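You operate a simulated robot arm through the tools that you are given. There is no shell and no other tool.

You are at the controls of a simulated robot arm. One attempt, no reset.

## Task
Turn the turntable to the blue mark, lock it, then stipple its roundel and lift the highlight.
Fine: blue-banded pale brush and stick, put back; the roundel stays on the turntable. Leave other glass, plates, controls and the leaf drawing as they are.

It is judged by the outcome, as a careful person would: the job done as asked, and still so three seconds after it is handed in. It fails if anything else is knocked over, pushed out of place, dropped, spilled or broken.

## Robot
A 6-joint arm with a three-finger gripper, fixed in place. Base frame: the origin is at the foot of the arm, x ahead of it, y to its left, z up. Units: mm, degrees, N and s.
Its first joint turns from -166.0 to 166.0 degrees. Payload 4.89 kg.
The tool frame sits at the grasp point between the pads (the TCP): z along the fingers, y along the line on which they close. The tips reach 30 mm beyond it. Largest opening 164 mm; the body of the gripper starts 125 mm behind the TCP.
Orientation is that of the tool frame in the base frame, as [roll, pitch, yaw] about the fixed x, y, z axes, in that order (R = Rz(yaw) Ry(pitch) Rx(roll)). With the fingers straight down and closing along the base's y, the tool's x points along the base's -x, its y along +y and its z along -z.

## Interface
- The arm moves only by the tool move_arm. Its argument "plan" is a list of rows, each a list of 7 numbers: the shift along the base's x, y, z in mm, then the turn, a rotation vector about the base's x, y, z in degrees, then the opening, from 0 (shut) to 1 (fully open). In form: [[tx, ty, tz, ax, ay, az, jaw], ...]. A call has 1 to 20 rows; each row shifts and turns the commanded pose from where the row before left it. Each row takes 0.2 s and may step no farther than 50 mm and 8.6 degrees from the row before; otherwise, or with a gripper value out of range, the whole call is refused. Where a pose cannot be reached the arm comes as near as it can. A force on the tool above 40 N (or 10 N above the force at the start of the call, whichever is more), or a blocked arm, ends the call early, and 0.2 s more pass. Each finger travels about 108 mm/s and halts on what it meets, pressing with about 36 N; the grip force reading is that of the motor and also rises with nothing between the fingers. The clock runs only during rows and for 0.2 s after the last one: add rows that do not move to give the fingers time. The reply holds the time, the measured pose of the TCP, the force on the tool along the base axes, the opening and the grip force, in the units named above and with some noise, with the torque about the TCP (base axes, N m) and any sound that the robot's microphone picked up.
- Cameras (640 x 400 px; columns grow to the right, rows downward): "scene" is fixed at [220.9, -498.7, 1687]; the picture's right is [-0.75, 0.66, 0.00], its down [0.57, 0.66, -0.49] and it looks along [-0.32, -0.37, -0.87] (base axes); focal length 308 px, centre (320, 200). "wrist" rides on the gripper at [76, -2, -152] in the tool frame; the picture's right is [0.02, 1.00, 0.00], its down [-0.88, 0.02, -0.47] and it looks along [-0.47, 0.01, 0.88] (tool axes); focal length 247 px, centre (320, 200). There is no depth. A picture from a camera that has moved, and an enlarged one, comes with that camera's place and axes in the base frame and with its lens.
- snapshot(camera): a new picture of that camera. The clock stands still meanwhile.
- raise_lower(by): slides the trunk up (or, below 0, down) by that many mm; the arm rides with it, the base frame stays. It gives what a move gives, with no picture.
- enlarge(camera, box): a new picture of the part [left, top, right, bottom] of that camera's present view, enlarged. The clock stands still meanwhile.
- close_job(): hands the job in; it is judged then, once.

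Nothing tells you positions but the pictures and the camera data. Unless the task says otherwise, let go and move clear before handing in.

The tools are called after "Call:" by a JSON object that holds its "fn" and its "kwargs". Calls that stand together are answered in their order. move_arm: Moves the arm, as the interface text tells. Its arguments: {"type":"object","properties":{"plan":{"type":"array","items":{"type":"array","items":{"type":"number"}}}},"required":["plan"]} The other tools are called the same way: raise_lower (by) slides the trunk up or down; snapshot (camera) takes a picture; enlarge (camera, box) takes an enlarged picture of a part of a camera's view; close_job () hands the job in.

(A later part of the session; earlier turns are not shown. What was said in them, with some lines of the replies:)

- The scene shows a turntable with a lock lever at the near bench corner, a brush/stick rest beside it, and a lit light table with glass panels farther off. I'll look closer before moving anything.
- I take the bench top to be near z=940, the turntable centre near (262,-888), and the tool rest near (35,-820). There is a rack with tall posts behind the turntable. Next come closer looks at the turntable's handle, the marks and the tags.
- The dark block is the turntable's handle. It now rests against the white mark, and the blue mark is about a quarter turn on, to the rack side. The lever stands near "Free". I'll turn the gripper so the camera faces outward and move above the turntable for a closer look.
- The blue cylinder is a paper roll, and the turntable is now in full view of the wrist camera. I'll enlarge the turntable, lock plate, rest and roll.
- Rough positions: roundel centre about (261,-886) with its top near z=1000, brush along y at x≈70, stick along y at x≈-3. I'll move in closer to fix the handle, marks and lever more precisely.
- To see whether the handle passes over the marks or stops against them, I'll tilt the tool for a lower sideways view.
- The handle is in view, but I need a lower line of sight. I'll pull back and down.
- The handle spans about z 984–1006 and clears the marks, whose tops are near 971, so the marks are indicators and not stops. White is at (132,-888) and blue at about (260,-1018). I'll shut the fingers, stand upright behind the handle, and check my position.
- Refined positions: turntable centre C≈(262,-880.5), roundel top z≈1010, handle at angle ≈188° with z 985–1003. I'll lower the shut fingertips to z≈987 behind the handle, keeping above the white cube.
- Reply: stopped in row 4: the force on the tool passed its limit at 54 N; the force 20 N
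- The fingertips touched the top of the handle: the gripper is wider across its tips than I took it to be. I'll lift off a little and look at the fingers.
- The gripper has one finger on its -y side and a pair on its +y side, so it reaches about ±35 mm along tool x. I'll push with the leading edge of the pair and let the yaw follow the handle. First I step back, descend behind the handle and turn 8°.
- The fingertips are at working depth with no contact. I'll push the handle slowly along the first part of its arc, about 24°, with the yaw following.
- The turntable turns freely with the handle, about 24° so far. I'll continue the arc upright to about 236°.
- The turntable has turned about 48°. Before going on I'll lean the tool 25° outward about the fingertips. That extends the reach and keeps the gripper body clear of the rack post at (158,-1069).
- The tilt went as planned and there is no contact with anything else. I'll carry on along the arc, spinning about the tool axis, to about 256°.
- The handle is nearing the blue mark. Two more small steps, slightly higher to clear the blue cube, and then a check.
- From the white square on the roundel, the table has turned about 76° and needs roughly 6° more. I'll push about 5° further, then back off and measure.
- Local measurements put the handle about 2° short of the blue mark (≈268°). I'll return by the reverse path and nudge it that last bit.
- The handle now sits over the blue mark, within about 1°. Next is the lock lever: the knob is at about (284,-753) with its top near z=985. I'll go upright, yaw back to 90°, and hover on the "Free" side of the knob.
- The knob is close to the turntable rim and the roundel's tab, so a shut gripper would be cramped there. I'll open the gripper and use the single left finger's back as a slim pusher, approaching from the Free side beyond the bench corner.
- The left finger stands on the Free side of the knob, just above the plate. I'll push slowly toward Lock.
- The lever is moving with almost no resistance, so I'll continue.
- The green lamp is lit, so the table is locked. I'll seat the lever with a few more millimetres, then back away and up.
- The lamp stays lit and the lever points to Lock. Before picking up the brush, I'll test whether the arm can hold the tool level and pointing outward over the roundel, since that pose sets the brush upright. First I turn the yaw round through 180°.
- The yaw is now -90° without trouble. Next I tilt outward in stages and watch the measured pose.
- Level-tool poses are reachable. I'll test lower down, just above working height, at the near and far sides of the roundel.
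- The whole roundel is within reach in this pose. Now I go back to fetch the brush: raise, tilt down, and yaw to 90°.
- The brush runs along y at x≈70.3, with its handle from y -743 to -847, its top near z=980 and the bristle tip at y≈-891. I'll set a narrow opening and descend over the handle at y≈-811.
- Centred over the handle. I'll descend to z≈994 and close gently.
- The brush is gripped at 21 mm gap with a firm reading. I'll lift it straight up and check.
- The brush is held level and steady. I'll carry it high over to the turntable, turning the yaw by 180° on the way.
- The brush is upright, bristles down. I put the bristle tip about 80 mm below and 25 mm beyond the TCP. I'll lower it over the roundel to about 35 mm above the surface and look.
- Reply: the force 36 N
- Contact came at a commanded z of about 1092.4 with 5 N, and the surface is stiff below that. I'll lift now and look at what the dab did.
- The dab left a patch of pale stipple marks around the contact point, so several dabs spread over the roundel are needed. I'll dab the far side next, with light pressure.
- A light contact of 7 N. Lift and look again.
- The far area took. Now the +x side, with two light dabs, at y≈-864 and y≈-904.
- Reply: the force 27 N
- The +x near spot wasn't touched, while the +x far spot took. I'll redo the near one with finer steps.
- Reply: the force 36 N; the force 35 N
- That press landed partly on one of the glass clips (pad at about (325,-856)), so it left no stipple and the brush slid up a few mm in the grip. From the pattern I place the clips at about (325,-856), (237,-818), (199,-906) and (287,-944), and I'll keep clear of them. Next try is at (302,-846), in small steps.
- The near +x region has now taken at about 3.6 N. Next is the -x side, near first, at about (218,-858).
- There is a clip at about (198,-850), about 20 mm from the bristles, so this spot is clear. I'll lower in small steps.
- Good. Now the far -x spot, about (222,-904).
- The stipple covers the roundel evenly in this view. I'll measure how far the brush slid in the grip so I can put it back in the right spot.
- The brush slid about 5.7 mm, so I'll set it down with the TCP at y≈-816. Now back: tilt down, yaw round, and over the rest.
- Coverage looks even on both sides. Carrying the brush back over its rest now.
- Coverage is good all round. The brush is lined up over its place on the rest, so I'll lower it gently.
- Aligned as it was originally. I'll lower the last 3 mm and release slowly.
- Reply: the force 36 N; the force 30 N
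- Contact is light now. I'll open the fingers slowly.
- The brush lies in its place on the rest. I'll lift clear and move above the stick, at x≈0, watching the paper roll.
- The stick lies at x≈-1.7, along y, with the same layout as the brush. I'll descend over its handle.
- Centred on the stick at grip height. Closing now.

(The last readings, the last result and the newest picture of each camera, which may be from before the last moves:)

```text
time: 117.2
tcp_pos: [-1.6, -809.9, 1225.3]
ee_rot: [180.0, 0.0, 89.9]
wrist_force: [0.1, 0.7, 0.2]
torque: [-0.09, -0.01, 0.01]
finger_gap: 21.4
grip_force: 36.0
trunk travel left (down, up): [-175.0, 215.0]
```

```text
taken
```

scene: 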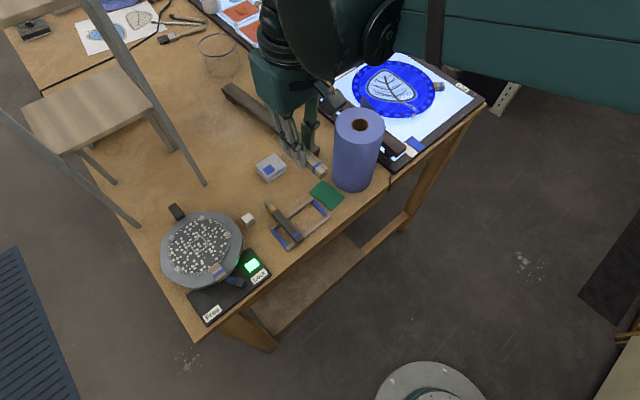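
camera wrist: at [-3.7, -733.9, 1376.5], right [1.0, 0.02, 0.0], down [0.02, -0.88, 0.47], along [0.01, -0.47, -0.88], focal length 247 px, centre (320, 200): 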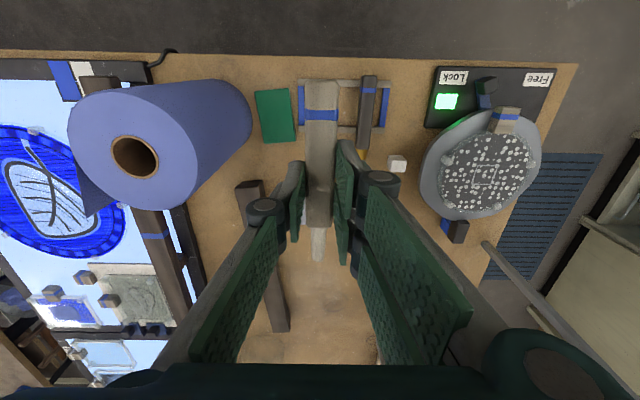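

The stick is held. I'll carry it over to the turntable in the same way, moving clear of the roll first.

Call:
{"fn": "move_arm", "kwargs": {"plan": [[20, -2, 2, 0, 0, 4, 0.05], [20, -2, 2, 0, 0, 8.2, 0.05], [16, -2, 2, 0, 0, 8.2, 0.05], [13, -2, 2, 0, 0, 8.2, 0.05], [13, -2, 2, 0, 0, 8.2, 0.05], [13, -2, 2, 0, 0, 8.2, 0.05], [13, -2, 2, 0, 0, 8.2, 0.05], [13, -2, 2, 0, 0, 8.2, 0.05], [13, -2, 2, 0, 0, 8.2, 0.05], [13, -2, 2, 0, 0, 8.2, 0.05], [13, -2, 2, 0, 0, 8.2, 0.05], [13, -2, 2, 0, 0, 8.2, 0.05], [13, -2, 2, 0, 0, 8.2, 0.05], [13, -2, 2, 0, 0, 8.2, 0.05], [13, -2, 2, 0, 0, 8.2, 0.05], [13, -2, 0, 0, 0, 8.2, 0.05], [13, -2, 0, 0, 0, 8.2, 0.05], [13, -2, 0, 0, 0, 8.2, 0.05], [10, -2, 0, 0, 0, 8.2, 0.05], [0, -2, 0, 0, 0, 8.2, 0.05]]}}

Call:
{"fn": "move_arm", "kwargs": {"plan": [[0, 0, 0, 0, 0, 8.2, 0.05], [0, 0, 0, 0, 0, 8.2, 0.05], [0, 0, 0, 0, 0, 3.8, 0.05], [0, 0, 0, 0, 0, 0, 0.05]]}}

```text
time: 121.4
tcp_pos: [259.8, -852.0, 1254.2]
ee_rot: [-180.0, 0.1, -110.1]
wrist_force: [-0.5, 0.3, -1.0]
torque: [0.03, -0.01, 0.01]
finger_gap: 21.4
grip_force: 36.3
trunk travel left (down, up): [-175.0, 215.0]
```

```text
time: 122.4
tcp_pos: [259.4, -851.1, 1254.3]
ee_rot: [-179.9, 0.1, -90.1]
wrist_force: [0.0, -0.3, -1.3]
torque: [0.03, 0.04, -0.02]
finger_gap: 21.3
grip_force: 36.1
trunk travel left (down, up): [-175.0, 215.0]
```

Call:
{"fn": "move_arm", "kwargs": {"plan": [[0, 0, 0, -8.2, 0, 0, 0.05], [0, 0, 0, -8.2, 0, 0, 0.05], [0, 0, 0, -8.2, 0, 0, 0.05], [0, 0, 0, -8.2, 0, 0, 0.05], [0, 0, 0, -8.2, 0, 0, 0.05], [0, 0, 0, -8.2, 0, 0, 0.05], [0, 0, 0, -8.2, 0, 0, 0.05], [0, 0, 0, -8.2, 0, 0, 0.05], [0, 0, 0, -8.2, 0, 0, 0.05], [0, 0, 0, -8.2, 0, 0, 0.05], [0, 0, 0, -8, 0, 0, 0.05], [0, 0, 0, 0, 0, 0, 0.05]]}}

Call:
{"fn": "move_arm", "kwargs": {"plan": [[1, -1, -35, 0, 0, 0, 0.05], [1, -1, -35, 0, 0, 0, 0.05], [0, -1, -35, 0, 0, 0, 0.05], [0, 0, -23, 0, 0, 0, 0.05], [0, 0, 0, 0, 0, 0, 0.05]]}}

Call:
{"fn": "snapshot", "kwargs": {"camera": "wrist"}}

Call:
{"fn": "enlarge", "kwargs": {"camera": "wrist", "box": [240, 180, 400, 340]}}

Call:
{"fn": "enlarge", "kwargs": {"camera": "scene", "box": [150, 200, 250, 300]}}

```text
time: 125.0
tcp_pos: [260.1, -850.2, 1254.2]
ee_rot: [-112.5, -90.0, -157.5]
wrist_force: [0.5, -0.1, -1.3]
torque: [0.03, 0.02, -0.01]
finger_gap: 21.6
grip_force: 36.1
trunk travel left (down, up): [-175.0, 215.0]
```

```text
time: 126.2
tcp_pos: [259.6, -856.2, 1127.5]
ee_rot: [-144.7, -89.8, -125.2]
wrist_force: [0.3, -0.9, -0.4]
torque: [-0.02, 0.04, -0.02]
finger_gap: 21.4
grip_force: 35.8
trunk travel left (down, up): [-175.0, 215.0]
```

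```text
taken
camera wrist: at [261.1, -704.0, 1202.8], right [-1.0, 0.0, 0.02], down [-0.02, 0.47, -0.88], along [-0.01, -0.88, -0.47], focal length 247 px, centre (320, 200)
```

wrist: 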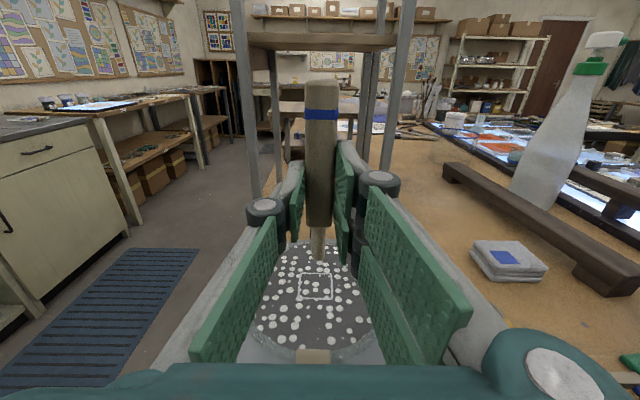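

```text
2.50 times, centred on (320, 260) of wrist
camera zoom: at [261.1, -704.0, 1202.8], right [-1.0, 0.0, 0.02], down [-0.02, 0.47, -0.88], along [-0.01, -0.88, -0.47], focal length 617 px, centre (320, 50)
```

zoom: 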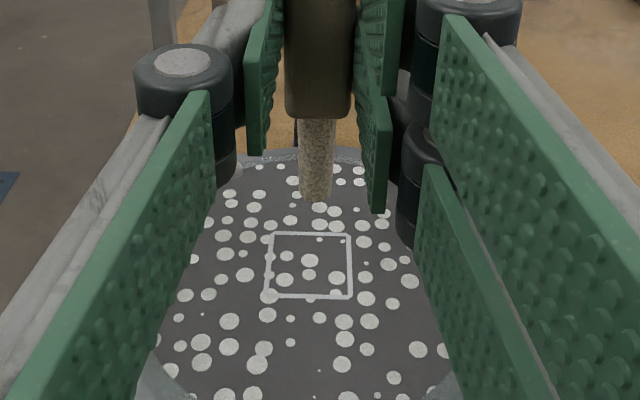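

```text
4.00 times, centred on (200, 250) of scene
camera zoom: at [220.9, -498.7, 1687.0], right [-0.75, 0.66, 0.0], down [0.57, 0.66, -0.49], along [-0.32, -0.37, -0.87], focal length 1234 px, centre (800, 0)
```

zoom: 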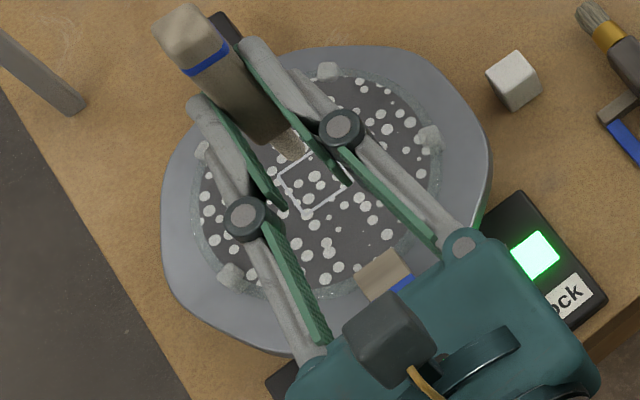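

The stick's tip is over the roundel. I measure the outlined square as x 245–278, y -900 to -867, and the tip as about 12 mm wide. I'll centre it and approach the glass.

Call:
{"fn": "move_arm", "kwargs": {"plan": [[2, -2, -10, 0, 0, 0, 0.05], [0, 0, -12, 0, 0, 0, 0.05], [0, 0, -8, 0, 0, 0, 0.05], [0, 0, 0, 0, 0, 0, 0.05]]}}

Call:
{"fn": "enlarge", "kwargs": {"camera": "wrist", "box": [260, 200, 380, 300]}}

```text
time: 127.2
tcp_pos: [263.1, -855.5, 1095.9]
ee_rot: [-135.7, -89.9, -134.4]
wrist_force: [0.0, -0.4, -1.5]
torque: [0.02, 0.02, 0.02]
finger_gap: 21.4
grip_force: 35.9
trunk travel left (down, up): [-175.0, 215.0]
```

```text
4.00 times, centred on (320, 250) of wrist
camera zoom: at [263.5, -704.3, 1172.5], right [-1.0, 0.0, 0.02], down [-0.02, 0.47, -0.88], along [-0.01, -0.88, -0.47], focal length 988 px, centre (320, 0)
```

zoom: 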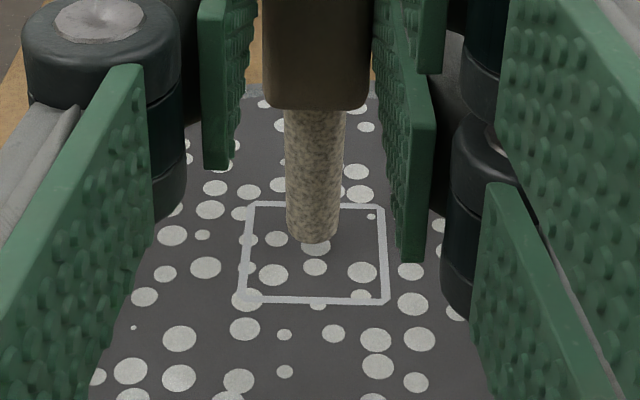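

Call:
{"fn": "move_arm", "kwargs": {"plan": [[0, 0, -1, 0, 0, 0, 0.05], [0, 0, -1, 0, 0, 0, 0.05], [0, 0, 0, 0, 0, 0, 0.05]]}}

```text
time: 128.0
tcp_pos: [262.4, -855.3, 1094.1]
ee_rot: [-134.6, -89.8, -135.5]
wrist_force: [1.1, -0.2, -1.1]
torque: [0.01, 0.04, 0.03]
finger_gap: 21.3
grip_force: 36.1
trunk travel left (down, up): [-175.0, 215.0]
```

Call:
{"fn": "move_arm", "kwargs": {"plan": [[0, 0, -1, 0, 0, 0, 0.05], [0, 0, 0, 0, 0, 0, 0.05]]}}

```text
time: 128.6
tcp_pos: [262.5, -855.7, 1092.6]
ee_rot: [-135.5, -89.9, -134.5]
wrist_force: [0.3, 0.4, -1.6]
torque: [0.01, -0.01, -0.02]
finger_gap: 21.5
grip_force: 36.2
trunk travel left (down, up): [-175.0, 215.0]
```

Call:
{"fn": "move_arm", "kwargs": {"plan": [[0, 0, -0.7, 0, 0, 0, 0.05], [0, 0, 0, 0, 0, 0, 0.05]]}}

```text
time: 129.2
tcp_pos: [261.9, -856.0, 1094.0]
ee_rot: [-135.9, -90.0, -134.1]
wrist_force: [-0.5, -0.2, -1.8]
torque: [0.02, -0.04, -0.03]
finger_gap: 21.3
grip_force: 36.4
trunk travel left (down, up): [-175.0, 215.0]
```

Call:
{"fn": "move_arm", "kwargs": {"plan": [[0, 0, -0.6, 0, 0, 0, 0.05], [0, 0, 0, 0, 0, 0, 0.05]]}}

```text
time: 129.8
tcp_pos: [262.3, -856.4, 1093.0]
ee_rot: [-135.1, -89.9, -134.8]
wrist_force: [-0.2, 0.0, -0.9]
torque: [0.0, 0.03, 0.01]
finger_gap: 21.4
grip_force: 35.8
trunk travel left (down, up): [-175.0, 215.0]
```

Call:
{"fn": "move_arm", "kwargs": {"plan": [[0, 0, -0.6, 0, 0, 0, 0.05], [0, 0, 0, 0, 0, 0, 0.05]]}}

```text
time: 130.4
tcp_pos: [262.1, -856.2, 1091.6]
ee_rot: [-134.9, -89.8, -135.1]
wrist_force: [-0.6, -0.8, -0.6]
torque: [0.02, 0.02, 0.01]
finger_gap: 21.5
grip_force: 36.5
trunk travel left (down, up): [-175.0, 215.0]
```

Call:
{"fn": "move_arm", "kwargs": {"plan": [[0, 0, -0.6, 0, 0, 0, 0.05], [0, 0, 0, 0, 0, 0, 0.05]]}}

Call:
{"fn": "enlarge", "kwargs": {"camera": "wrist", "box": [260, 200, 380, 300]}}

```text
time: 131.0
tcp_pos: [263.1, -855.3, 1092.4]
ee_rot: [-124.3, -89.9, -145.7]
wrist_force: [0.4, -4.1, 11.9]
torque: [-0.62, -0.1, 0.02]
finger_gap: 21.6
grip_force: 35.8
trunk travel left (down, up): [-175.0, 215.0]
```

```text
4.00 times, centred on (320, 250) of wrist
camera zoom: at [263.5, -703.5, 1167.7], right [-1.0, 0.0, 0.02], down [-0.02, 0.47, -0.88], along [-0.01, -0.88, -0.47], focal length 988 px, centre (320, 0)
```

zoom: 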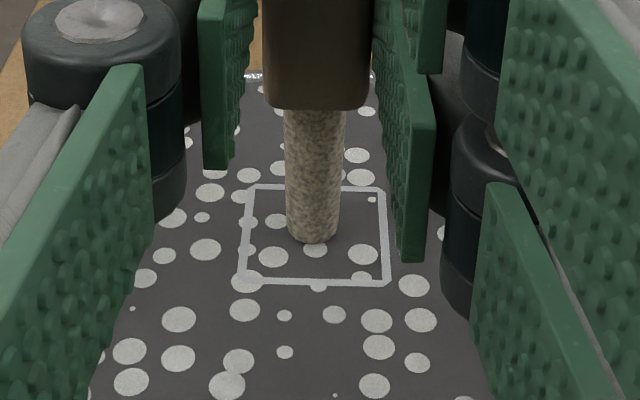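

Contact is 12 N with the tip in the square's centre. Static touch alone changes nothing, so I'll ease off slightly and make a first short stroke inside the square.

Call:
{"fn": "move_arm", "kwargs": {"plan": [[0, 0, 0.3, 0, 0, 0, 0.05], [3, 0, 0, 0, 0, 0, 0.05], [3, 0, 0, 0, 0, 0, 0.05], [3, 0, 0, 0, 0, 0, 0.05], [-3, 0, 0, 0, 0, 0, 0.05], [-3, 0, 0, 0, 0, 0, 0.05], [-3, 0, 0, 0, 0, 0, 0.05], [0, 0, 0, 0, 0, 0, 0.05]]}}

Call:
{"fn": "enlarge", "kwargs": {"camera": "wrist", "box": [260, 200, 380, 300]}}

```text
time: 132.8
tcp_pos: [263.2, -854.2, 1091.6]
ee_rot: [-116.6, -90.0, -153.4]
wrist_force: [4.7, -0.1, 13.6]
torque: [-0.32, -0.29, 0.14]
finger_gap: 21.7
grip_force: 36.0
trunk travel left (down, up): [-175.0, 215.0]
```

```text
4.00 times, centred on (320, 250) of wrist
camera zoom: at [264.2, -703.5, 1167.6], right [-1.0, 0.0, 0.02], down [-0.02, 0.47, -0.88], along [-0.01, -0.88, -0.47], focal length 988 px, centre (320, 0)
```

zoom: 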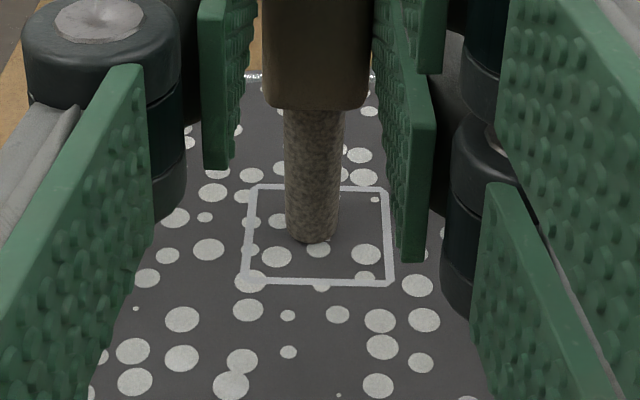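

Call:
{"fn": "move_arm", "kwargs": {"plan": [[0, 0, 8, 0, 0, 0, 0.05], [0, 0, 20, 0, 0, 0, 0.05], [0, -20, 5, 0, 0, 0, 0.05], [0, 0, 0, 0, 0, 0, 0.05]]}}

Call:
{"fn": "enlarge", "kwargs": {"camera": "wrist", "box": [240, 200, 400, 340]}}

```text
time: 133.8
tcp_pos: [263.3, -875.4, 1125.7]
ee_rot: [-130.5, -89.9, -139.6]
wrist_force: [0.0, 0.6, -0.7]
torque: [0.03, 0.03, -0.02]
finger_gap: 21.5
grip_force: 36.3
trunk travel left (down, up): [-175.0, 215.0]
```

```text
2.86 times, centred on (320, 270) of wrist
camera zoom: at [264.4, -723.2, 1201.8], right [-1.0, 0.0, 0.02], down [-0.02, 0.47, -0.88], along [-0.01, -0.88, -0.47], focal length 706 px, centre (320, 0)
```

zoom: 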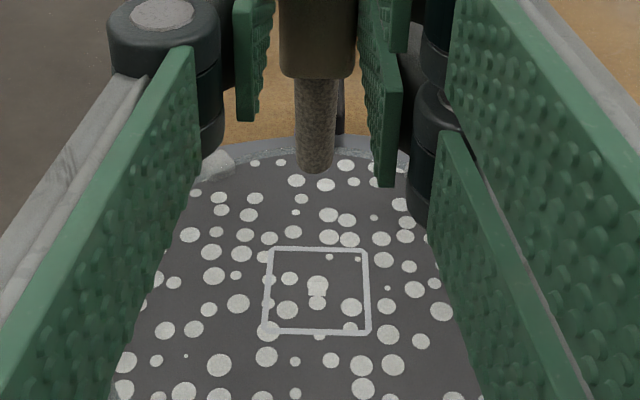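

Call:
{"fn": "enlarge", "kwargs": {"camera": "wrist", "box": [295, 260, 345, 295]}}

```text
11.43 times, centred on (320, 278) of wrist
camera zoom: at [264.4, -723.2, 1201.8], right [-1.0, 0.0, 0.02], down [-0.02, 0.47, -0.88], along [-0.01, -0.88, -0.47], focal length 2823 px, centre (320, -686)
```

zoom: 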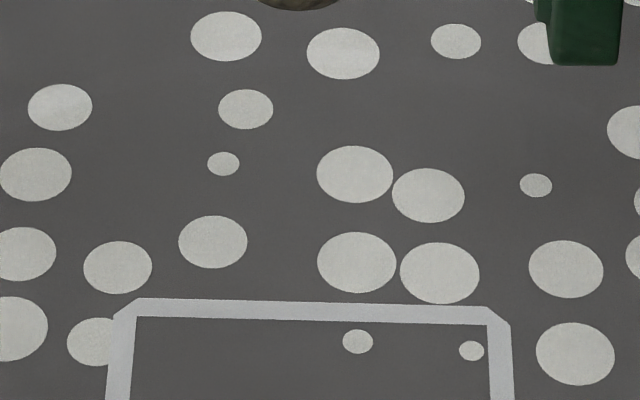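

Call:
{"fn": "enlarge", "kwargs": {"camera": "wrist", "box": [295, 283, 345, 320]}}

```text
10.81 times, centred on (320, 302) of wrist
camera zoom: at [264.4, -723.2, 1201.8], right [-1.0, 0.0, 0.02], down [-0.02, 0.47, -0.88], along [-0.01, -0.88, -0.47], focal length 2670 px, centre (320, -897)
```

zoom: 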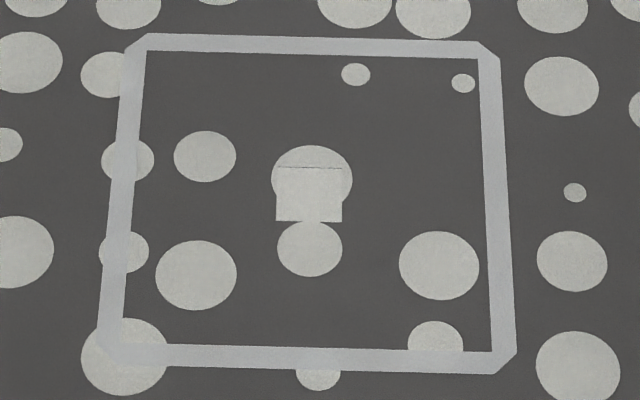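

A small cell at the square's centre has been lifted clear, where the tip first pressed. The stroke itself left nothing, so lifting seems to need pressing spot by spot. I'll test one press 8 mm to the +x side.

Call:
{"fn": "move_arm", "kwargs": {"plan": [[4, 10, -8, 0, 0, 0, 0.05], [4, 10, -8, 0, 0, 0, 0.05], [0, 0, -10, 0, 0, 0, 0.05], [0, 0, -4, 0, 0, 0, 0.05], [0, 0, -1.5, 0, 0, 0, 0.05], [0, 0, -1, 0, 0, 0, 0.05], [0, 0, 0, 0, 0, 0, 0.05]]}}

```text
time: 135.4
tcp_pos: [271.5, -855.8, 1090.9]
ee_rot: [-135.6, -89.9, -134.6]
wrist_force: [1.0, 0.4, 0.1]
torque: [0.03, 0.01, 0.0]
finger_gap: 21.5
grip_force: 35.9
trunk travel left (down, up): [-175.0, 215.0]
```

Call:
{"fn": "move_arm", "kwargs": {"plan": [[0, 0, -0.5, 0, 0, 0, 0.05], [0, 0, 0, 0, 0, 0, 0.05]]}}

```text
time: 136.0
tcp_pos: [270.5, -855.3, 1091.5]
ee_rot: [-135.8, -89.9, -134.2]
wrist_force: [0.1, -0.4, -1.4]
torque: [0.03, -0.03, 0.05]
finger_gap: 21.3
grip_force: 36.2
trunk travel left (down, up): [-175.0, 215.0]
```

Call:
{"fn": "move_arm", "kwargs": {"plan": [[0, 0, -0.5, 0, 0, 0, 0.05], [0, 0, 0, 0, 0, 0, 0.05]]}}

```text
time: 136.6
tcp_pos: [271.6, -857.6, 1091.1]
ee_rot: [-124.4, -89.9, -145.6]
wrist_force: [2.0, -0.6, 9.8]
torque: [-0.29, -0.2, 0.09]
finger_gap: 21.4
grip_force: 36.0
trunk travel left (down, up): [-175.0, 215.0]
```

Call:
{"fn": "move_arm", "kwargs": {"plan": [[0, 1.5, 0, 0, 0, 0, 0.05], [0, 1.5, 0, 0, 0, 0, 0.05], [0, 1.5, 0, 0, 0, 0, 0.05], [0, 1.5, 0, 0, 0, 0, 0.05], [0, 0, 0, 0, 0, 0, 0.05]]}}

Call:
{"fn": "move_arm", "kwargs": {"plan": [[0, 0, 8, 0, 0, 0, 0.05], [0, -13, 12, 0, 0, 0, 0.05], [0, -13, 12, 0, 0, 0, 0.05], [0, 0, 0, 0, 0, 0, 0.05]]}}

Call:
{"fn": "enlarge", "kwargs": {"camera": "wrist", "box": [290, 280, 355, 325]}}

```text
time: 137.8
tcp_pos: [270.6, -850.6, 1090.4]
ee_rot: [-96.9, -89.9, -173.1]
wrist_force: [-1.4, -4.8, 27.7]
torque: [-1.16, 0.16, -0.04]
finger_gap: 21.4
grip_force: 36.5
trunk travel left (down, up): [-175.0, 215.0]
```

```text
time: 138.8
tcp_pos: [270.8, -877.1, 1121.0]
ee_rot: [-132.0, -89.9, -138.0]
wrist_force: [0.7, 0.1, 0.2]
torque: [0.05, -0.01, 0.01]
finger_gap: 21.4
grip_force: 36.0
trunk travel left (down, up): [-175.0, 215.0]
```

```text
8.89 times, centred on (322, 302) of wrist
camera zoom: at [271.8, -725.2, 1198.3], right [-1.0, 0.0, 0.02], down [-0.02, 0.47, -0.88], along [-0.01, -0.88, -0.47], focal length 2195 px, centre (298, -711)
```

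zoom: 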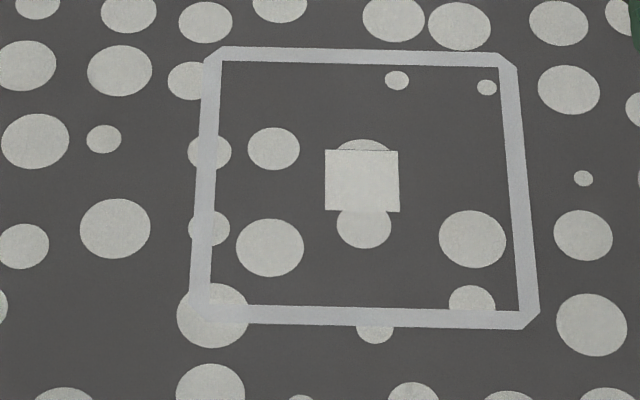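

The light patch at the centre grows with the rubbing done, so far about a quarter of the square's width. So rubbing inside the square is the way, with roughly 100 mm of stroke in all. I'll go back to the centre and rub side to side within ±8 mm.

Call:
{"fn": "move_arm", "kwargs": {"plan": [[-4, 10, -8, 0, 0, 0, 0.05], [-4, 10, -8, 0, 0, 0, 0.05], [0, 0, -10, 0, 0, 0, 0.05], [0, 0, -4, 0, 0, 0, 0.05], [0, 0, -1.3, 0, 0, 0, 0.05], [0, 0, 0, 0, 0, 0, 0.05]]}}

```text
time: 140.2
tcp_pos: [263.2, -856.4, 1090.8]
ee_rot: [-133.2, -89.9, -136.8]
wrist_force: [0.4, 0.1, 1.6]
torque: [0.03, 0.01, -0.03]
finger_gap: 21.5
grip_force: 35.8
trunk travel left (down, up): [-175.0, 215.0]
```

Call:
{"fn": "move_arm", "kwargs": {"plan": [[0, 0, -0.5, 0, 0, 0, 0.05], [0, 0, 0, 0, 0, 0, 0.05]]}}

```text
time: 140.8
tcp_pos: [262.1, -854.8, 1090.2]
ee_rot: [-125.3, -89.8, -144.7]
wrist_force: [-0.1, -3.0, 10.9]
torque: [-0.48, 0.01, -0.02]
finger_gap: 21.3
grip_force: 36.2
trunk travel left (down, up): [-175.0, 215.0]
```

Contact is steady at 11 N at the centre. Rubbing side to side now.

Call:
{"fn": "move_arm", "kwargs": {"plan": [[4, 0, 0, 0, 0, 0, 0.05], [4, 0, 0, 0, 0, 0, 0.05], [-4, 0, 0, 0, 0, 0, 0.05], [-4, 0, 0, 0, 0, 0, 0.05], [-4, 0, 0, 0, 0, 0, 0.05], [-4, 0, 0, 0, 0, 0, 0.05], [4, 0, 0, 0, 0, 0, 0.05], [4, 0, 0, 0, 0, 0, 0.05], [4, 0, 0, 0, 0, 0, 0.05], [4, 0, 0, 0, 0, 0, 0.05], [-4, 0, 0, 0, 0, 0, 0.05], [-4, 0, 0, 0, 0, 0, 0.05], [0, 0, 0, 0, 0, 0, 0.05]]}}

Call:
{"fn": "enlarge", "kwargs": {"camera": "wrist", "box": [260, 200, 380, 300]}}

```text
time: 143.6
tcp_pos: [263.8, -854.8, 1091.0]
ee_rot: [-112.9, -89.9, -157.1]
wrist_force: [4.7, -0.1, 15.1]
torque: [-0.33, -0.4, 0.09]
finger_gap: 21.5
grip_force: 36.0
trunk travel left (down, up): [-175.0, 215.0]
```

```text
4.00 times, centred on (320, 250) of wrist
camera zoom: at [264.6, -703.6, 1167.3], right [-1.0, 0.0, 0.02], down [-0.02, 0.47, -0.88], along [-0.01, -0.88, -0.47], focal length 988 px, centre (320, 0)
```

zoom: 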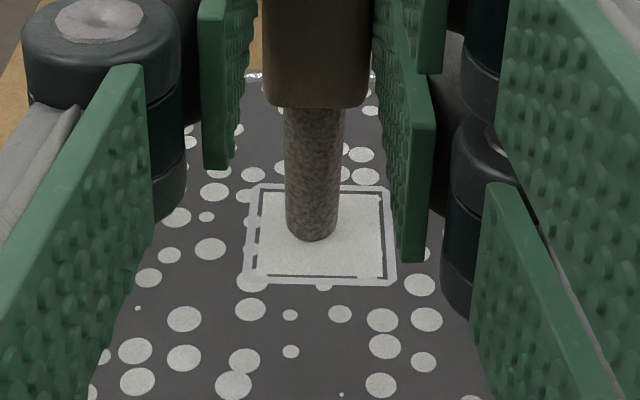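

The highlight now fills almost the whole square. One more short stroke to see whether it grows further.

Call:
{"fn": "move_arm", "kwargs": {"plan": [[-3, 0, 0, 0, 0, 0, 0.05], [-3, 0, 0, 0, 0, 0, 0.05], [3, 0, 0, 0, 0, 0, 0.05], [3, 0, 0, 0, 0, 0, 0.05], [0, 0, 0, 0, 0, 0, 0.05]]}}

Call:
{"fn": "enlarge", "kwargs": {"camera": "wrist", "box": [260, 200, 380, 300]}}

```text
time: 144.8
tcp_pos: [264.2, -855.6, 1090.0]
ee_rot: [-118.1, -89.9, -151.9]
wrist_force: [-4.0, -0.8, 10.3]
torque: [-0.28, 0.31, -0.1]
finger_gap: 21.4
grip_force: 36.1
trunk travel left (down, up): [-175.0, 215.0]
```

```text
4.00 times, centred on (320, 250) of wrist
camera zoom: at [264.1, -703.8, 1167.3], right [-1.0, 0.0, 0.02], down [-0.02, 0.47, -0.88], along [-0.01, -0.88, -0.47], focal length 988 px, centre (320, 0)
```

zoom: 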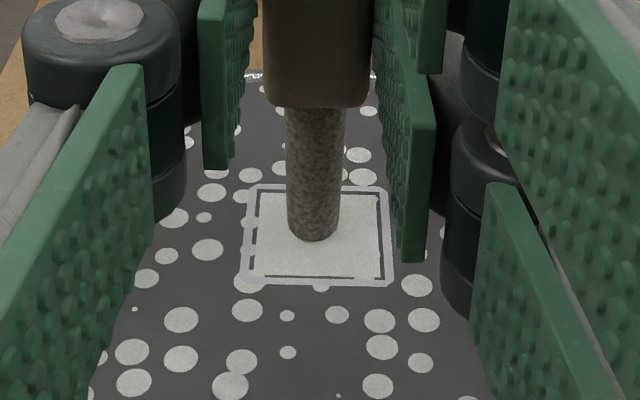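

The patch no longer grows, so the highlight is fully lifted. I'll raise the stick and look.

Call:
{"fn": "move_arm", "kwargs": {"plan": [[0, 0, 8, 0, 0, 0, 0.05], [0, 0, 20, 0, 0, 0, 0.05], [0, -10, 40, 0, 0, 0, 0.05], [0, 0, 40, 0, 0, 0, 0.05], [0, 5, 40, 0, 0, 0, 0.05], [0, 5, 15, 0, 0, 0, 0.05], [0, 0, 0, 0, 0, 0, 0.05]]}}

Call:
{"fn": "snapshot", "kwargs": {"camera": "wrist"}}

Call:
{"fn": "enlarge", "kwargs": {"camera": "wrist", "box": [240, 250, 400, 370]}}

Call:
{"fn": "enlarge", "kwargs": {"camera": "wrist", "box": [280, 60, 360, 120]}}

Call:
{"fn": "enlarge", "kwargs": {"camera": "wrist", "box": [280, 210, 360, 270]}}

```text
time: 146.4
tcp_pos: [262.8, -853.7, 1255.5]
ee_rot: [-123.7, -89.9, -146.3]
wrist_force: [0.1, 0.8, -0.5]
torque: [0.07, -0.02, 0.08]
finger_gap: 21.2
grip_force: 35.8
trunk travel left (down, up): [-175.0, 215.0]
```

```text
taken
camera wrist: at [264.9, -701.9, 1332.2], right [-1.0, 0.0, 0.02], down [-0.02, 0.47, -0.88], along [-0.01, -0.88, -0.47], focal length 247 px, centre (320, 200)
```

wrist: 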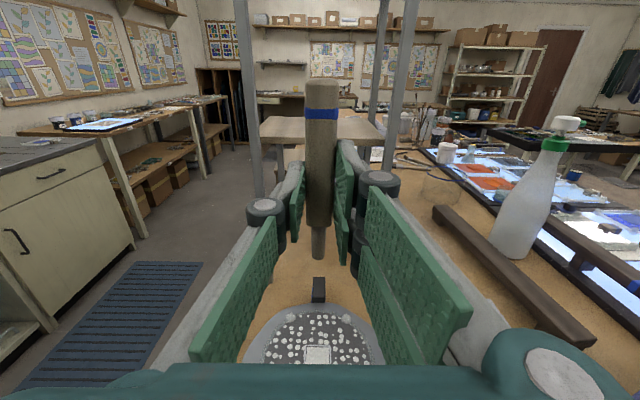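

```text
3.33 times, centred on (320, 310) of wrist
camera zoom: at [264.9, -701.9, 1332.2], right [-1.0, 0.0, 0.02], down [-0.02, 0.47, -0.88], along [-0.01, -0.88, -0.47], focal length 823 px, centre (320, -167)
```

zoom: 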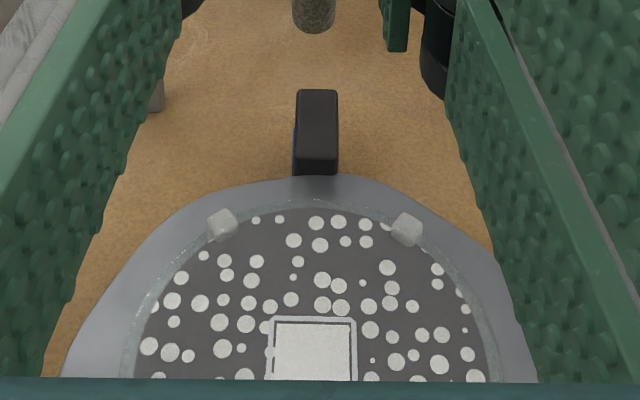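

```text
6.67 times, centred on (320, 90) of wrist
camera zoom: at [264.9, -701.9, 1332.2], right [-1.0, 0.0, 0.02], down [-0.02, 0.47, -0.88], along [-0.01, -0.88, -0.47], focal length 1646 px, centre (320, 933)
```

zoom: 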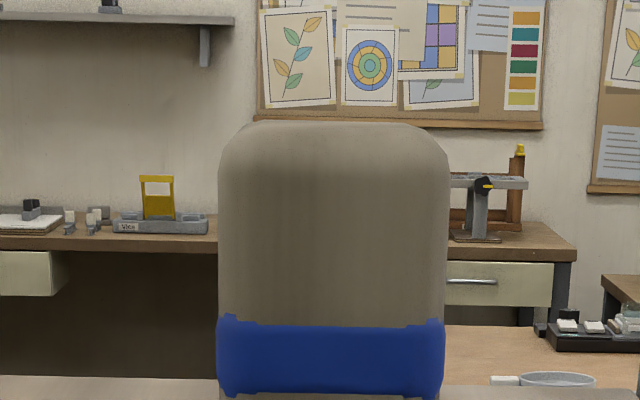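

```text
6.67 times, centred on (320, 240) of wrist
camera zoom: at [264.9, -701.9, 1332.2], right [-1.0, 0.0, 0.02], down [-0.02, 0.47, -0.88], along [-0.01, -0.88, -0.47], focal length 1646 px, centre (320, -67)
```

zoom: 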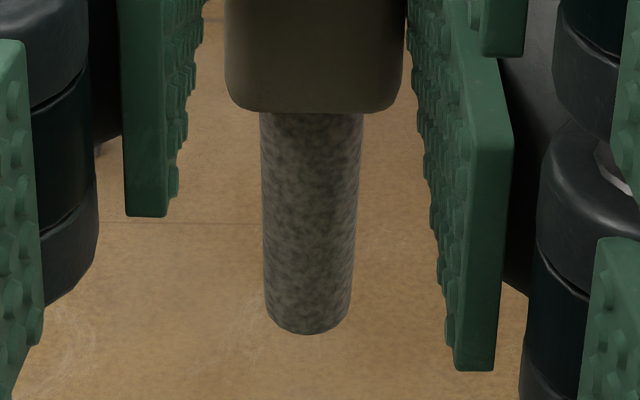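

The stick moved by less than 1 mm in the grip. Now back to the rest with it: tilt down first, then yaw round by the reverse path.

Call:
{"fn": "move_arm", "kwargs": {"plan": [[0, 0, 0, 8.2, 0, 0, 0.05], [0, 0, 0, 8.2, 0, 0, 0.05], [0, 0, 0, 8.2, 0, 0, 0.05], [0, 0, 0, 8.2, 0, 0, 0.05], [0, 0, 0, 8.2, 0, 0, 0.05], [0, 0, 0, 8.2, 0, 0, 0.05], [0, 0, 0, 8.2, 0, 0, 0.05], [0, 0, 0, 8.2, 0, 0, 0.05], [0, 0, 0, 8.2, 0, 0, 0.05], [0, 0, 0, 8.2, 0, 0, 0.05], [0, 0, 0, 8, 0, 0, 0.05], [0, 0, 0, 0, 0, -3.8, 0.05], [0, 0, 0, 0, 0, -8.2, 0.05], [0, 0, 0, 0, 0, -8.2, 0.05], [0, 0, 0, 0, 0, 0, 0.05]]}}

Call:
{"fn": "move_arm", "kwargs": {"plan": [[0, 2, 0, 0, 0, -8.2, 0.05], [-10, 2, 0, 0, 0, -8.2, 0.05], [-13, 2, 0, 0, 0, -8.2, 0.05], [-13, 2, 0, 0, 0, -8.2, 0.05], [-13, 2, 0, 0, 0, -8.2, 0.05], [-13, 2, -2, 0, 0, -8.2, 0.05], [-13, 2, -2, 0, 0, -8.2, 0.05], [-13, 2, -2, 0, 0, -8.2, 0.05], [-13, 2, -2, 0, 0, -8.2, 0.05], [-13, 2, -2, 0, 0, -8.2, 0.05], [-13, 2, -2, 0, 0, -8.2, 0.05], [-13, 2, -2, 0, 0, -8.2, 0.05], [-13, 2, -2, 0, 0, -8.2, 0.05], [-13, 2, -2, 0, 0, -8.2, 0.05], [-13, 2, -2, 0, 0, -8.2, 0.05], [-13, 2, -2, 0, 0, -8.2, 0.05], [-13, 2, -2, 0, 0, -8.2, 0.05], [-16, 2, -2, 0, 0, -8.2, 0.05], [-20, 2, -2, 0, 0, -8.2, 0.05], [-20, 2, -2, 0, 0, -4, 0.05]]}}

Call:
{"fn": "move_arm", "kwargs": {"plan": [[-4, 4.3, 0, 0, 0, 0, 0.05], [0, 0, -40, 0, 0, 0, 0.05], [0, 0, -40, 0, 0, 0, 0.05], [0, 0, 0, 0, 0, 0, 0.05]]}}

Call:
{"fn": "snapshot", "kwargs": {"camera": "wrist"}}

Call:
{"fn": "snapshot", "kwargs": {"camera": "scene"}}

```text
time: 149.6
tcp_pos: [263.5, -855.8, 1254.3]
ee_rot: [180.0, 0.1, -110.2]
wrist_force: [-0.1, 0.4, -0.5]
torque: [-0.05, 0.01, 0.0]
finger_gap: 21.3
grip_force: 36.4
trunk travel left (down, up): [-175.0, 215.0]
```

```text
time: 153.8
tcp_pos: [2.0, -814.7, 1223.5]
ee_rot: [180.0, 0.2, 89.8]
wrist_force: [0.5, -0.7, 0.2]
torque: [0.0, 0.11, 0.03]
finger_gap: 21.2
grip_force: 36.5
trunk travel left (down, up): [-175.0, 215.0]
```

```text
time: 154.8
tcp_pos: [-2.2, -810.7, 1141.7]
ee_rot: [-179.9, 0.1, 89.9]
wrist_force: [0.6, -0.9, -1.7]
torque: [0.14, 0.01, 0.01]
finger_gap: 21.3
grip_force: 36.2
trunk travel left (down, up): [-175.0, 215.0]
```

```text
taken
camera wrist: at [-5.1, -734.2, 1293.9], right [1.0, 0.02, 0.0], down [0.02, -0.88, 0.47], along [0.01, -0.47, -0.88], focal length 247 px, centre (320, 200)
```

wrist: 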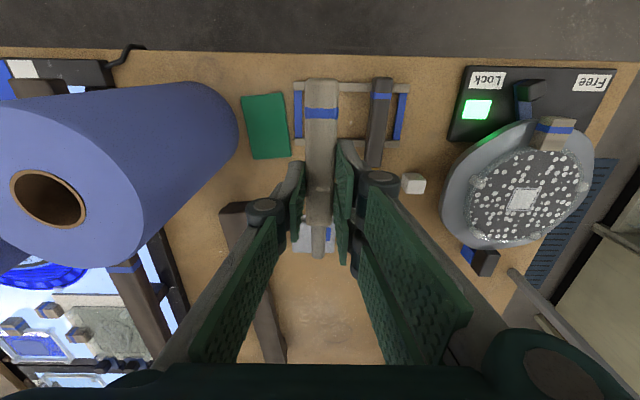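

```text
taken
```

scene: 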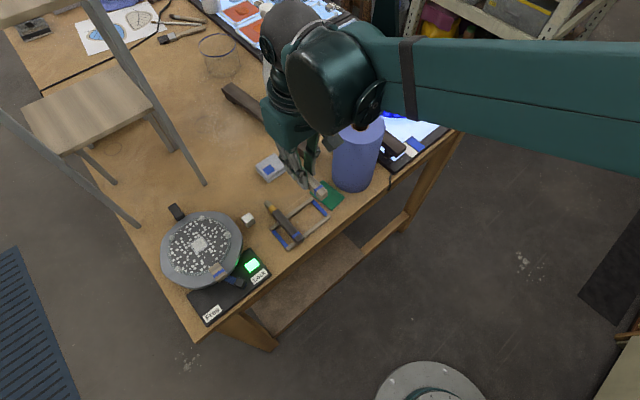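

Lowering the stick onto its place in stages.

Call:
{"fn": "move_arm", "kwargs": {"plan": [[0, 0, -40, 0, 0, 0, 0.05], [0, 0, -40, 0, 0, 0, 0.05], [0, 0, -40, 0, 0, 0, 0.05], [0, 0, -18, 0, 0, 0, 0.05], [0, 0, -7, 0, 0, 0, 0.05], [0, 0, 0, 0, 0, 0, 0.05]]}}

Call:
{"fn": "enlarge", "kwargs": {"camera": "wrist", "box": [200, 60, 440, 260]}}

```text
time: 156.2
tcp_pos: [-1.9, -812.0, 999.6]
ee_rot: [-180.0, 0.1, 90.0]
wrist_force: [-0.1, -0.4, -1.1]
torque: [0.01, -0.01, 0.0]
finger_gap: 21.4
grip_force: 36.3
trunk travel left (down, up): [-175.0, 215.0]
```

```text
2.00 times, centred on (320, 160) of wrist
camera zoom: at [-4.4, -735.7, 1151.6], right [1.0, 0.02, 0.0], down [0.02, -0.88, 0.47], along [0.01, -0.47, -0.88], focal length 494 px, centre (320, 280)
```

zoom: 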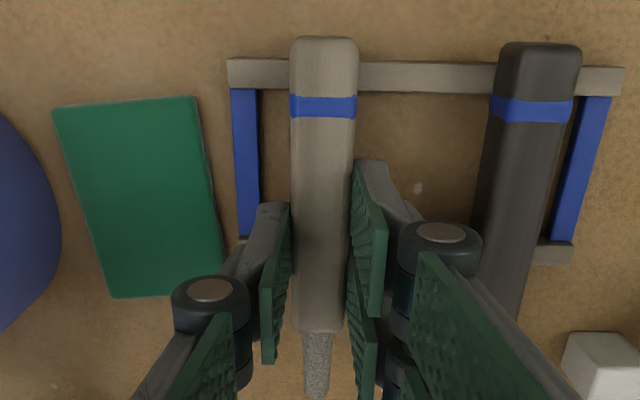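

Call:
{"fn": "move_arm", "kwargs": {"plan": [[0, 0, -1.2, 0, 0, 0, 0.05], [0, 0, -1.2, 0, 0, 0, 0.05], [0, 0, 0, 0, 0, 0, 0.05]]}}

```text
time: 157.0
tcp_pos: [-2.4, -812.1, 996.6]
ee_rot: [180.0, 0.2, 89.8]
wrist_force: [-0.4, -1.1, 5.0]
torque: [-0.17, -0.07, 0.01]
finger_gap: 21.6
grip_force: 35.9
trunk travel left (down, up): [-175.0, 215.0]
```

Light contact with the rest (5 N). A hair lower, then release slowly.

Call:
{"fn": "move_arm", "kwargs": {"plan": [[0, 0, -0.4, 0, 0, 0, 0.05], [0, 0, 0, 0, 0, 0, 0.13], [0, 0, 0, 0, 0, 0, 0.15], [0, 0, 0, 0, 0, 0, 0.18], [0, 0, 0, 0, 0, 0, 0.22], [0, 0, 0, 0, 0, 0, 0.24], [0, 0, 0, 0, 0, 0, 0.24]]}}

Call:
{"fn": "enlarge", "kwargs": {"camera": "wrist", "box": [200, 60, 440, 260]}}

```text
time: 158.6
tcp_pos: [-0.0, -812.1, 997.2]
ee_rot: [-180.0, 0.1, 90.0]
wrist_force: [-0.5, -0.4, 0.6]
torque: [0.02, -0.01, -0.03]
finger_gap: 39.7
grip_force: 0.0
trunk travel left (down, up): [-175.0, 215.0]
```

```text
2.00 times, centred on (320, 160) of wrist
camera zoom: at [-4.1, -735.3, 1148.3], right [1.0, 0.02, 0.0], down [0.02, -0.88, 0.47], along [0.01, -0.47, -0.88], focal length 494 px, centre (320, 280)
```

zoom: 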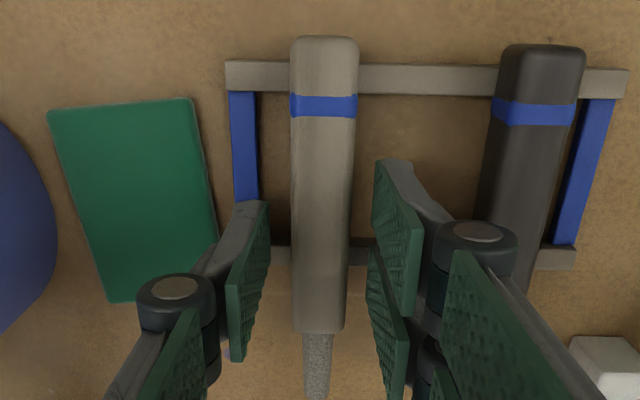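

The stick lies back in place. I'll lift straight up and move clear, then inspect everything.

Call:
{"fn": "move_arm", "kwargs": {"plan": [[0, 0, 15, 0, 0, 0, 0.24], [0, 0, 30, 0, 0, 0, 0.24], [0, 0, 45, 0, 0, 0, 0.24], [0, 0, 45, 0, 0, 0, 0.24], [0, 0, 45, 0, 0, 0, 0.24], [0, 0, 45, 0, 0, 0, 0.24], [10, 10, 45, 0, 0, 0, 0.24], [20, 20, 40, 0, 0, 0, 0.24], [40, 20, 20, 0, 0, 0, 0.24], [40, 0, 0, 0, 0, 0, 0.24], [0, 0, 0, 0, 0, 0, 0.24]]}}

Call:
{"fn": "snapshot", "kwargs": {"camera": "wrist"}}

Call:
{"fn": "enlarge", "kwargs": {"camera": "wrist", "box": [340, 90, 480, 230]}}

Call:
{"fn": "enlarge", "kwargs": {"camera": "wrist", "box": [200, 80, 360, 200]}}

Call:
{"fn": "snapshot", "kwargs": {"camera": "scene"}}

```text
time: 161.0
tcp_pos: [108.4, -762.7, 1326.5]
ee_rot: [180.0, 0.1, 90.0]
wrist_force: [1.5, 0.9, 0.4]
torque: [-0.03, 0.12, 0.04]
finger_gap: 39.2
grip_force: 0.2
trunk travel left (down, up): [-175.0, 215.0]
```

```text
taken
camera wrist: at [105.7, -685.8, 1478.7], right [1.0, 0.02, 0.0], down [0.02, -0.88, 0.47], along [0.01, -0.47, -0.88], focal length 247 px, centre (320, 200)
```

wrist: 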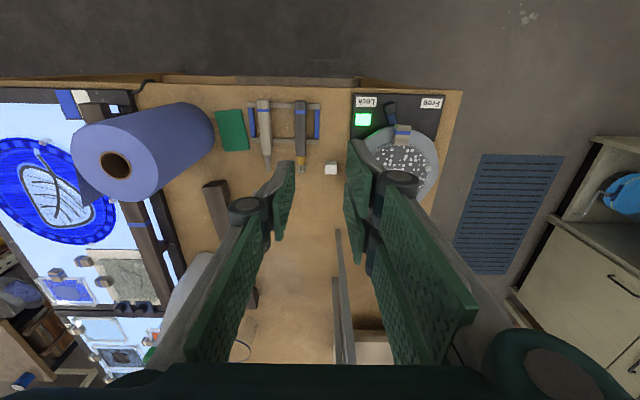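

```text
2.86 times, centred on (410, 160) of wrist
camera zoom: at [105.7, -685.8, 1478.7], right [1.0, 0.02, 0.0], down [0.02, -0.88, 0.47], along [0.01, -0.47, -0.88], focal length 706 px, centre (63, 314)
```

zoom: 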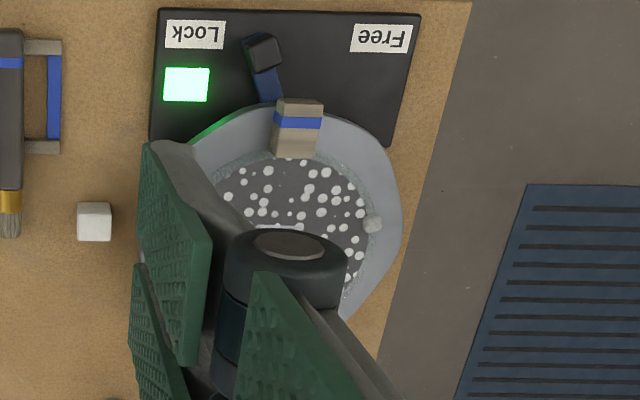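

```text
3.33 times, centred on (280, 140) of wrist
camera zoom: at [105.7, -685.8, 1478.7], right [1.0, 0.02, 0.0], down [0.02, -0.88, 0.47], along [0.01, -0.47, -0.88], focal length 823 px, centre (453, 400)
```

zoom: 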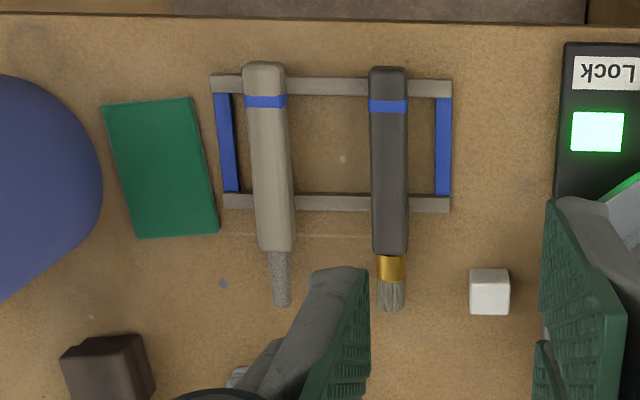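

```text
taken
```

scene: 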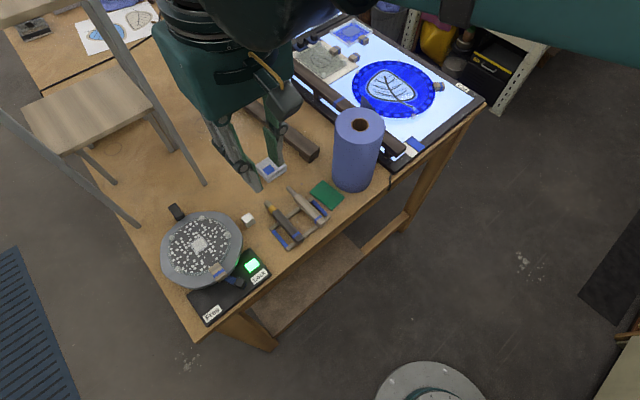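

Call:
{"fn": "enlarge", "kwargs": {"camera": "scene", "box": [150, 195, 280, 325]}}

Call:
{"fn": "enlarge", "kwargs": {"camera": "scene", "box": [255, 165, 351, 245]}}

Call:
{"fn": "enlarge", "kwargs": {"camera": "scene", "box": [160, 195, 200, 225]}}

```text
3.08 times, centred on (215, 260) of scene
camera zoom: at [220.9, -498.7, 1687.0], right [-0.75, 0.66, 0.0], down [0.57, 0.66, -0.49], along [-0.32, -0.37, -0.87], focal length 949 px, centre (643, 15)
```

zoom: 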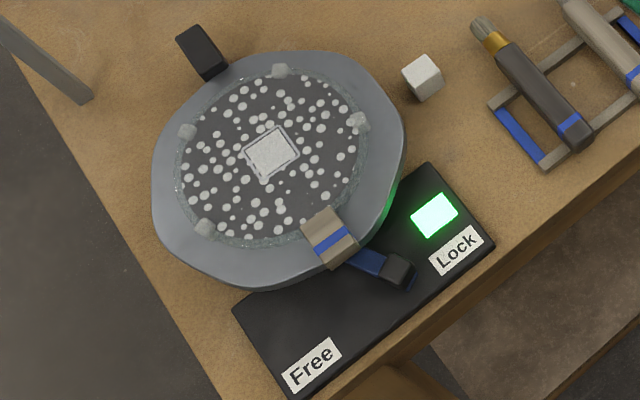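

```text
5.00 times, centred on (303, 205) of scene
camera zoom: at [220.9, -498.7, 1687.0], right [-0.75, 0.66, 0.0], down [0.57, 0.66, -0.49], along [-0.32, -0.37, -0.87], focal length 1542 px, centre (405, 175)
```

zoom: 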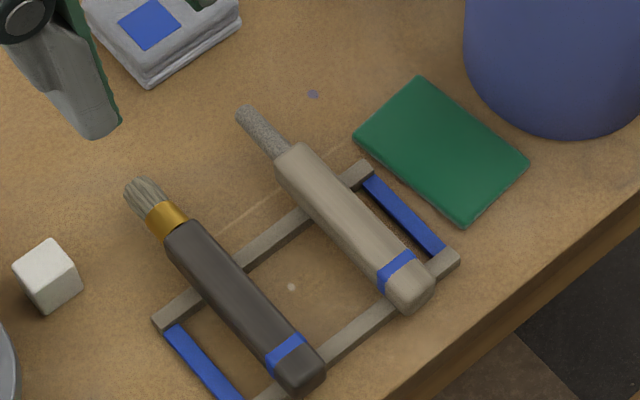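

```text
13.33 times, centred on (180, 210) of scene
camera zoom: at [220.9, -498.7, 1687.0], right [-0.75, 0.66, 0.0], down [0.57, 0.66, -0.49], along [-0.32, -0.37, -0.87], focal length 4113 px, centre (2187, 67)
```

zoom: 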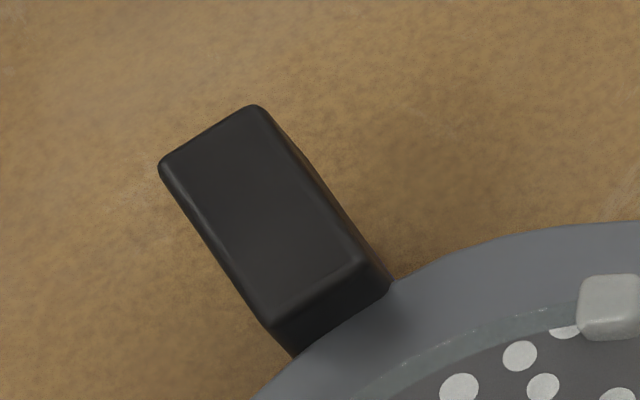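

Everything checks out:
- **Turntable:** the handle sits over the blue mark, and the lock lamp is green with the lever at Lock.
- **Roundel:** it is stippled all over, its highlight square is lifted clear, and it is still on the turntable.
- **Tools:** brush and stick are back on their rest, and nothing else has moved.

The arm is clear of the bench, so I'm handing in the job.

Call:
{"fn": "close_job", "kwargs": {}}

```text
The job is handed in.
```

I turned the turntable until its handle sat over the blue mark and locked it; the lock lamp is green. I then stippled the roundel all over and lifted the highlight inside the white square. I've handed the job in and haven't seen the verdict.

- **Tools:** the brush and the stick are back on their rest in the same positions as at the start.
- **Roundel:** it is still on the turntable. One brush press landed partly on one of the clips holding the glass. It left no mark, and the brush slid about 6 mm in the grip, which I allowed for when putting it back.
- **Force:** a few presses on the glass were heavier than I meant, up to about 36 N. I saw no damage afterwards.
- **Everything else:** in the final pictures nothing else on the bench had been knocked or moved. The gripper had let go and was clear of the bench when I handed in.
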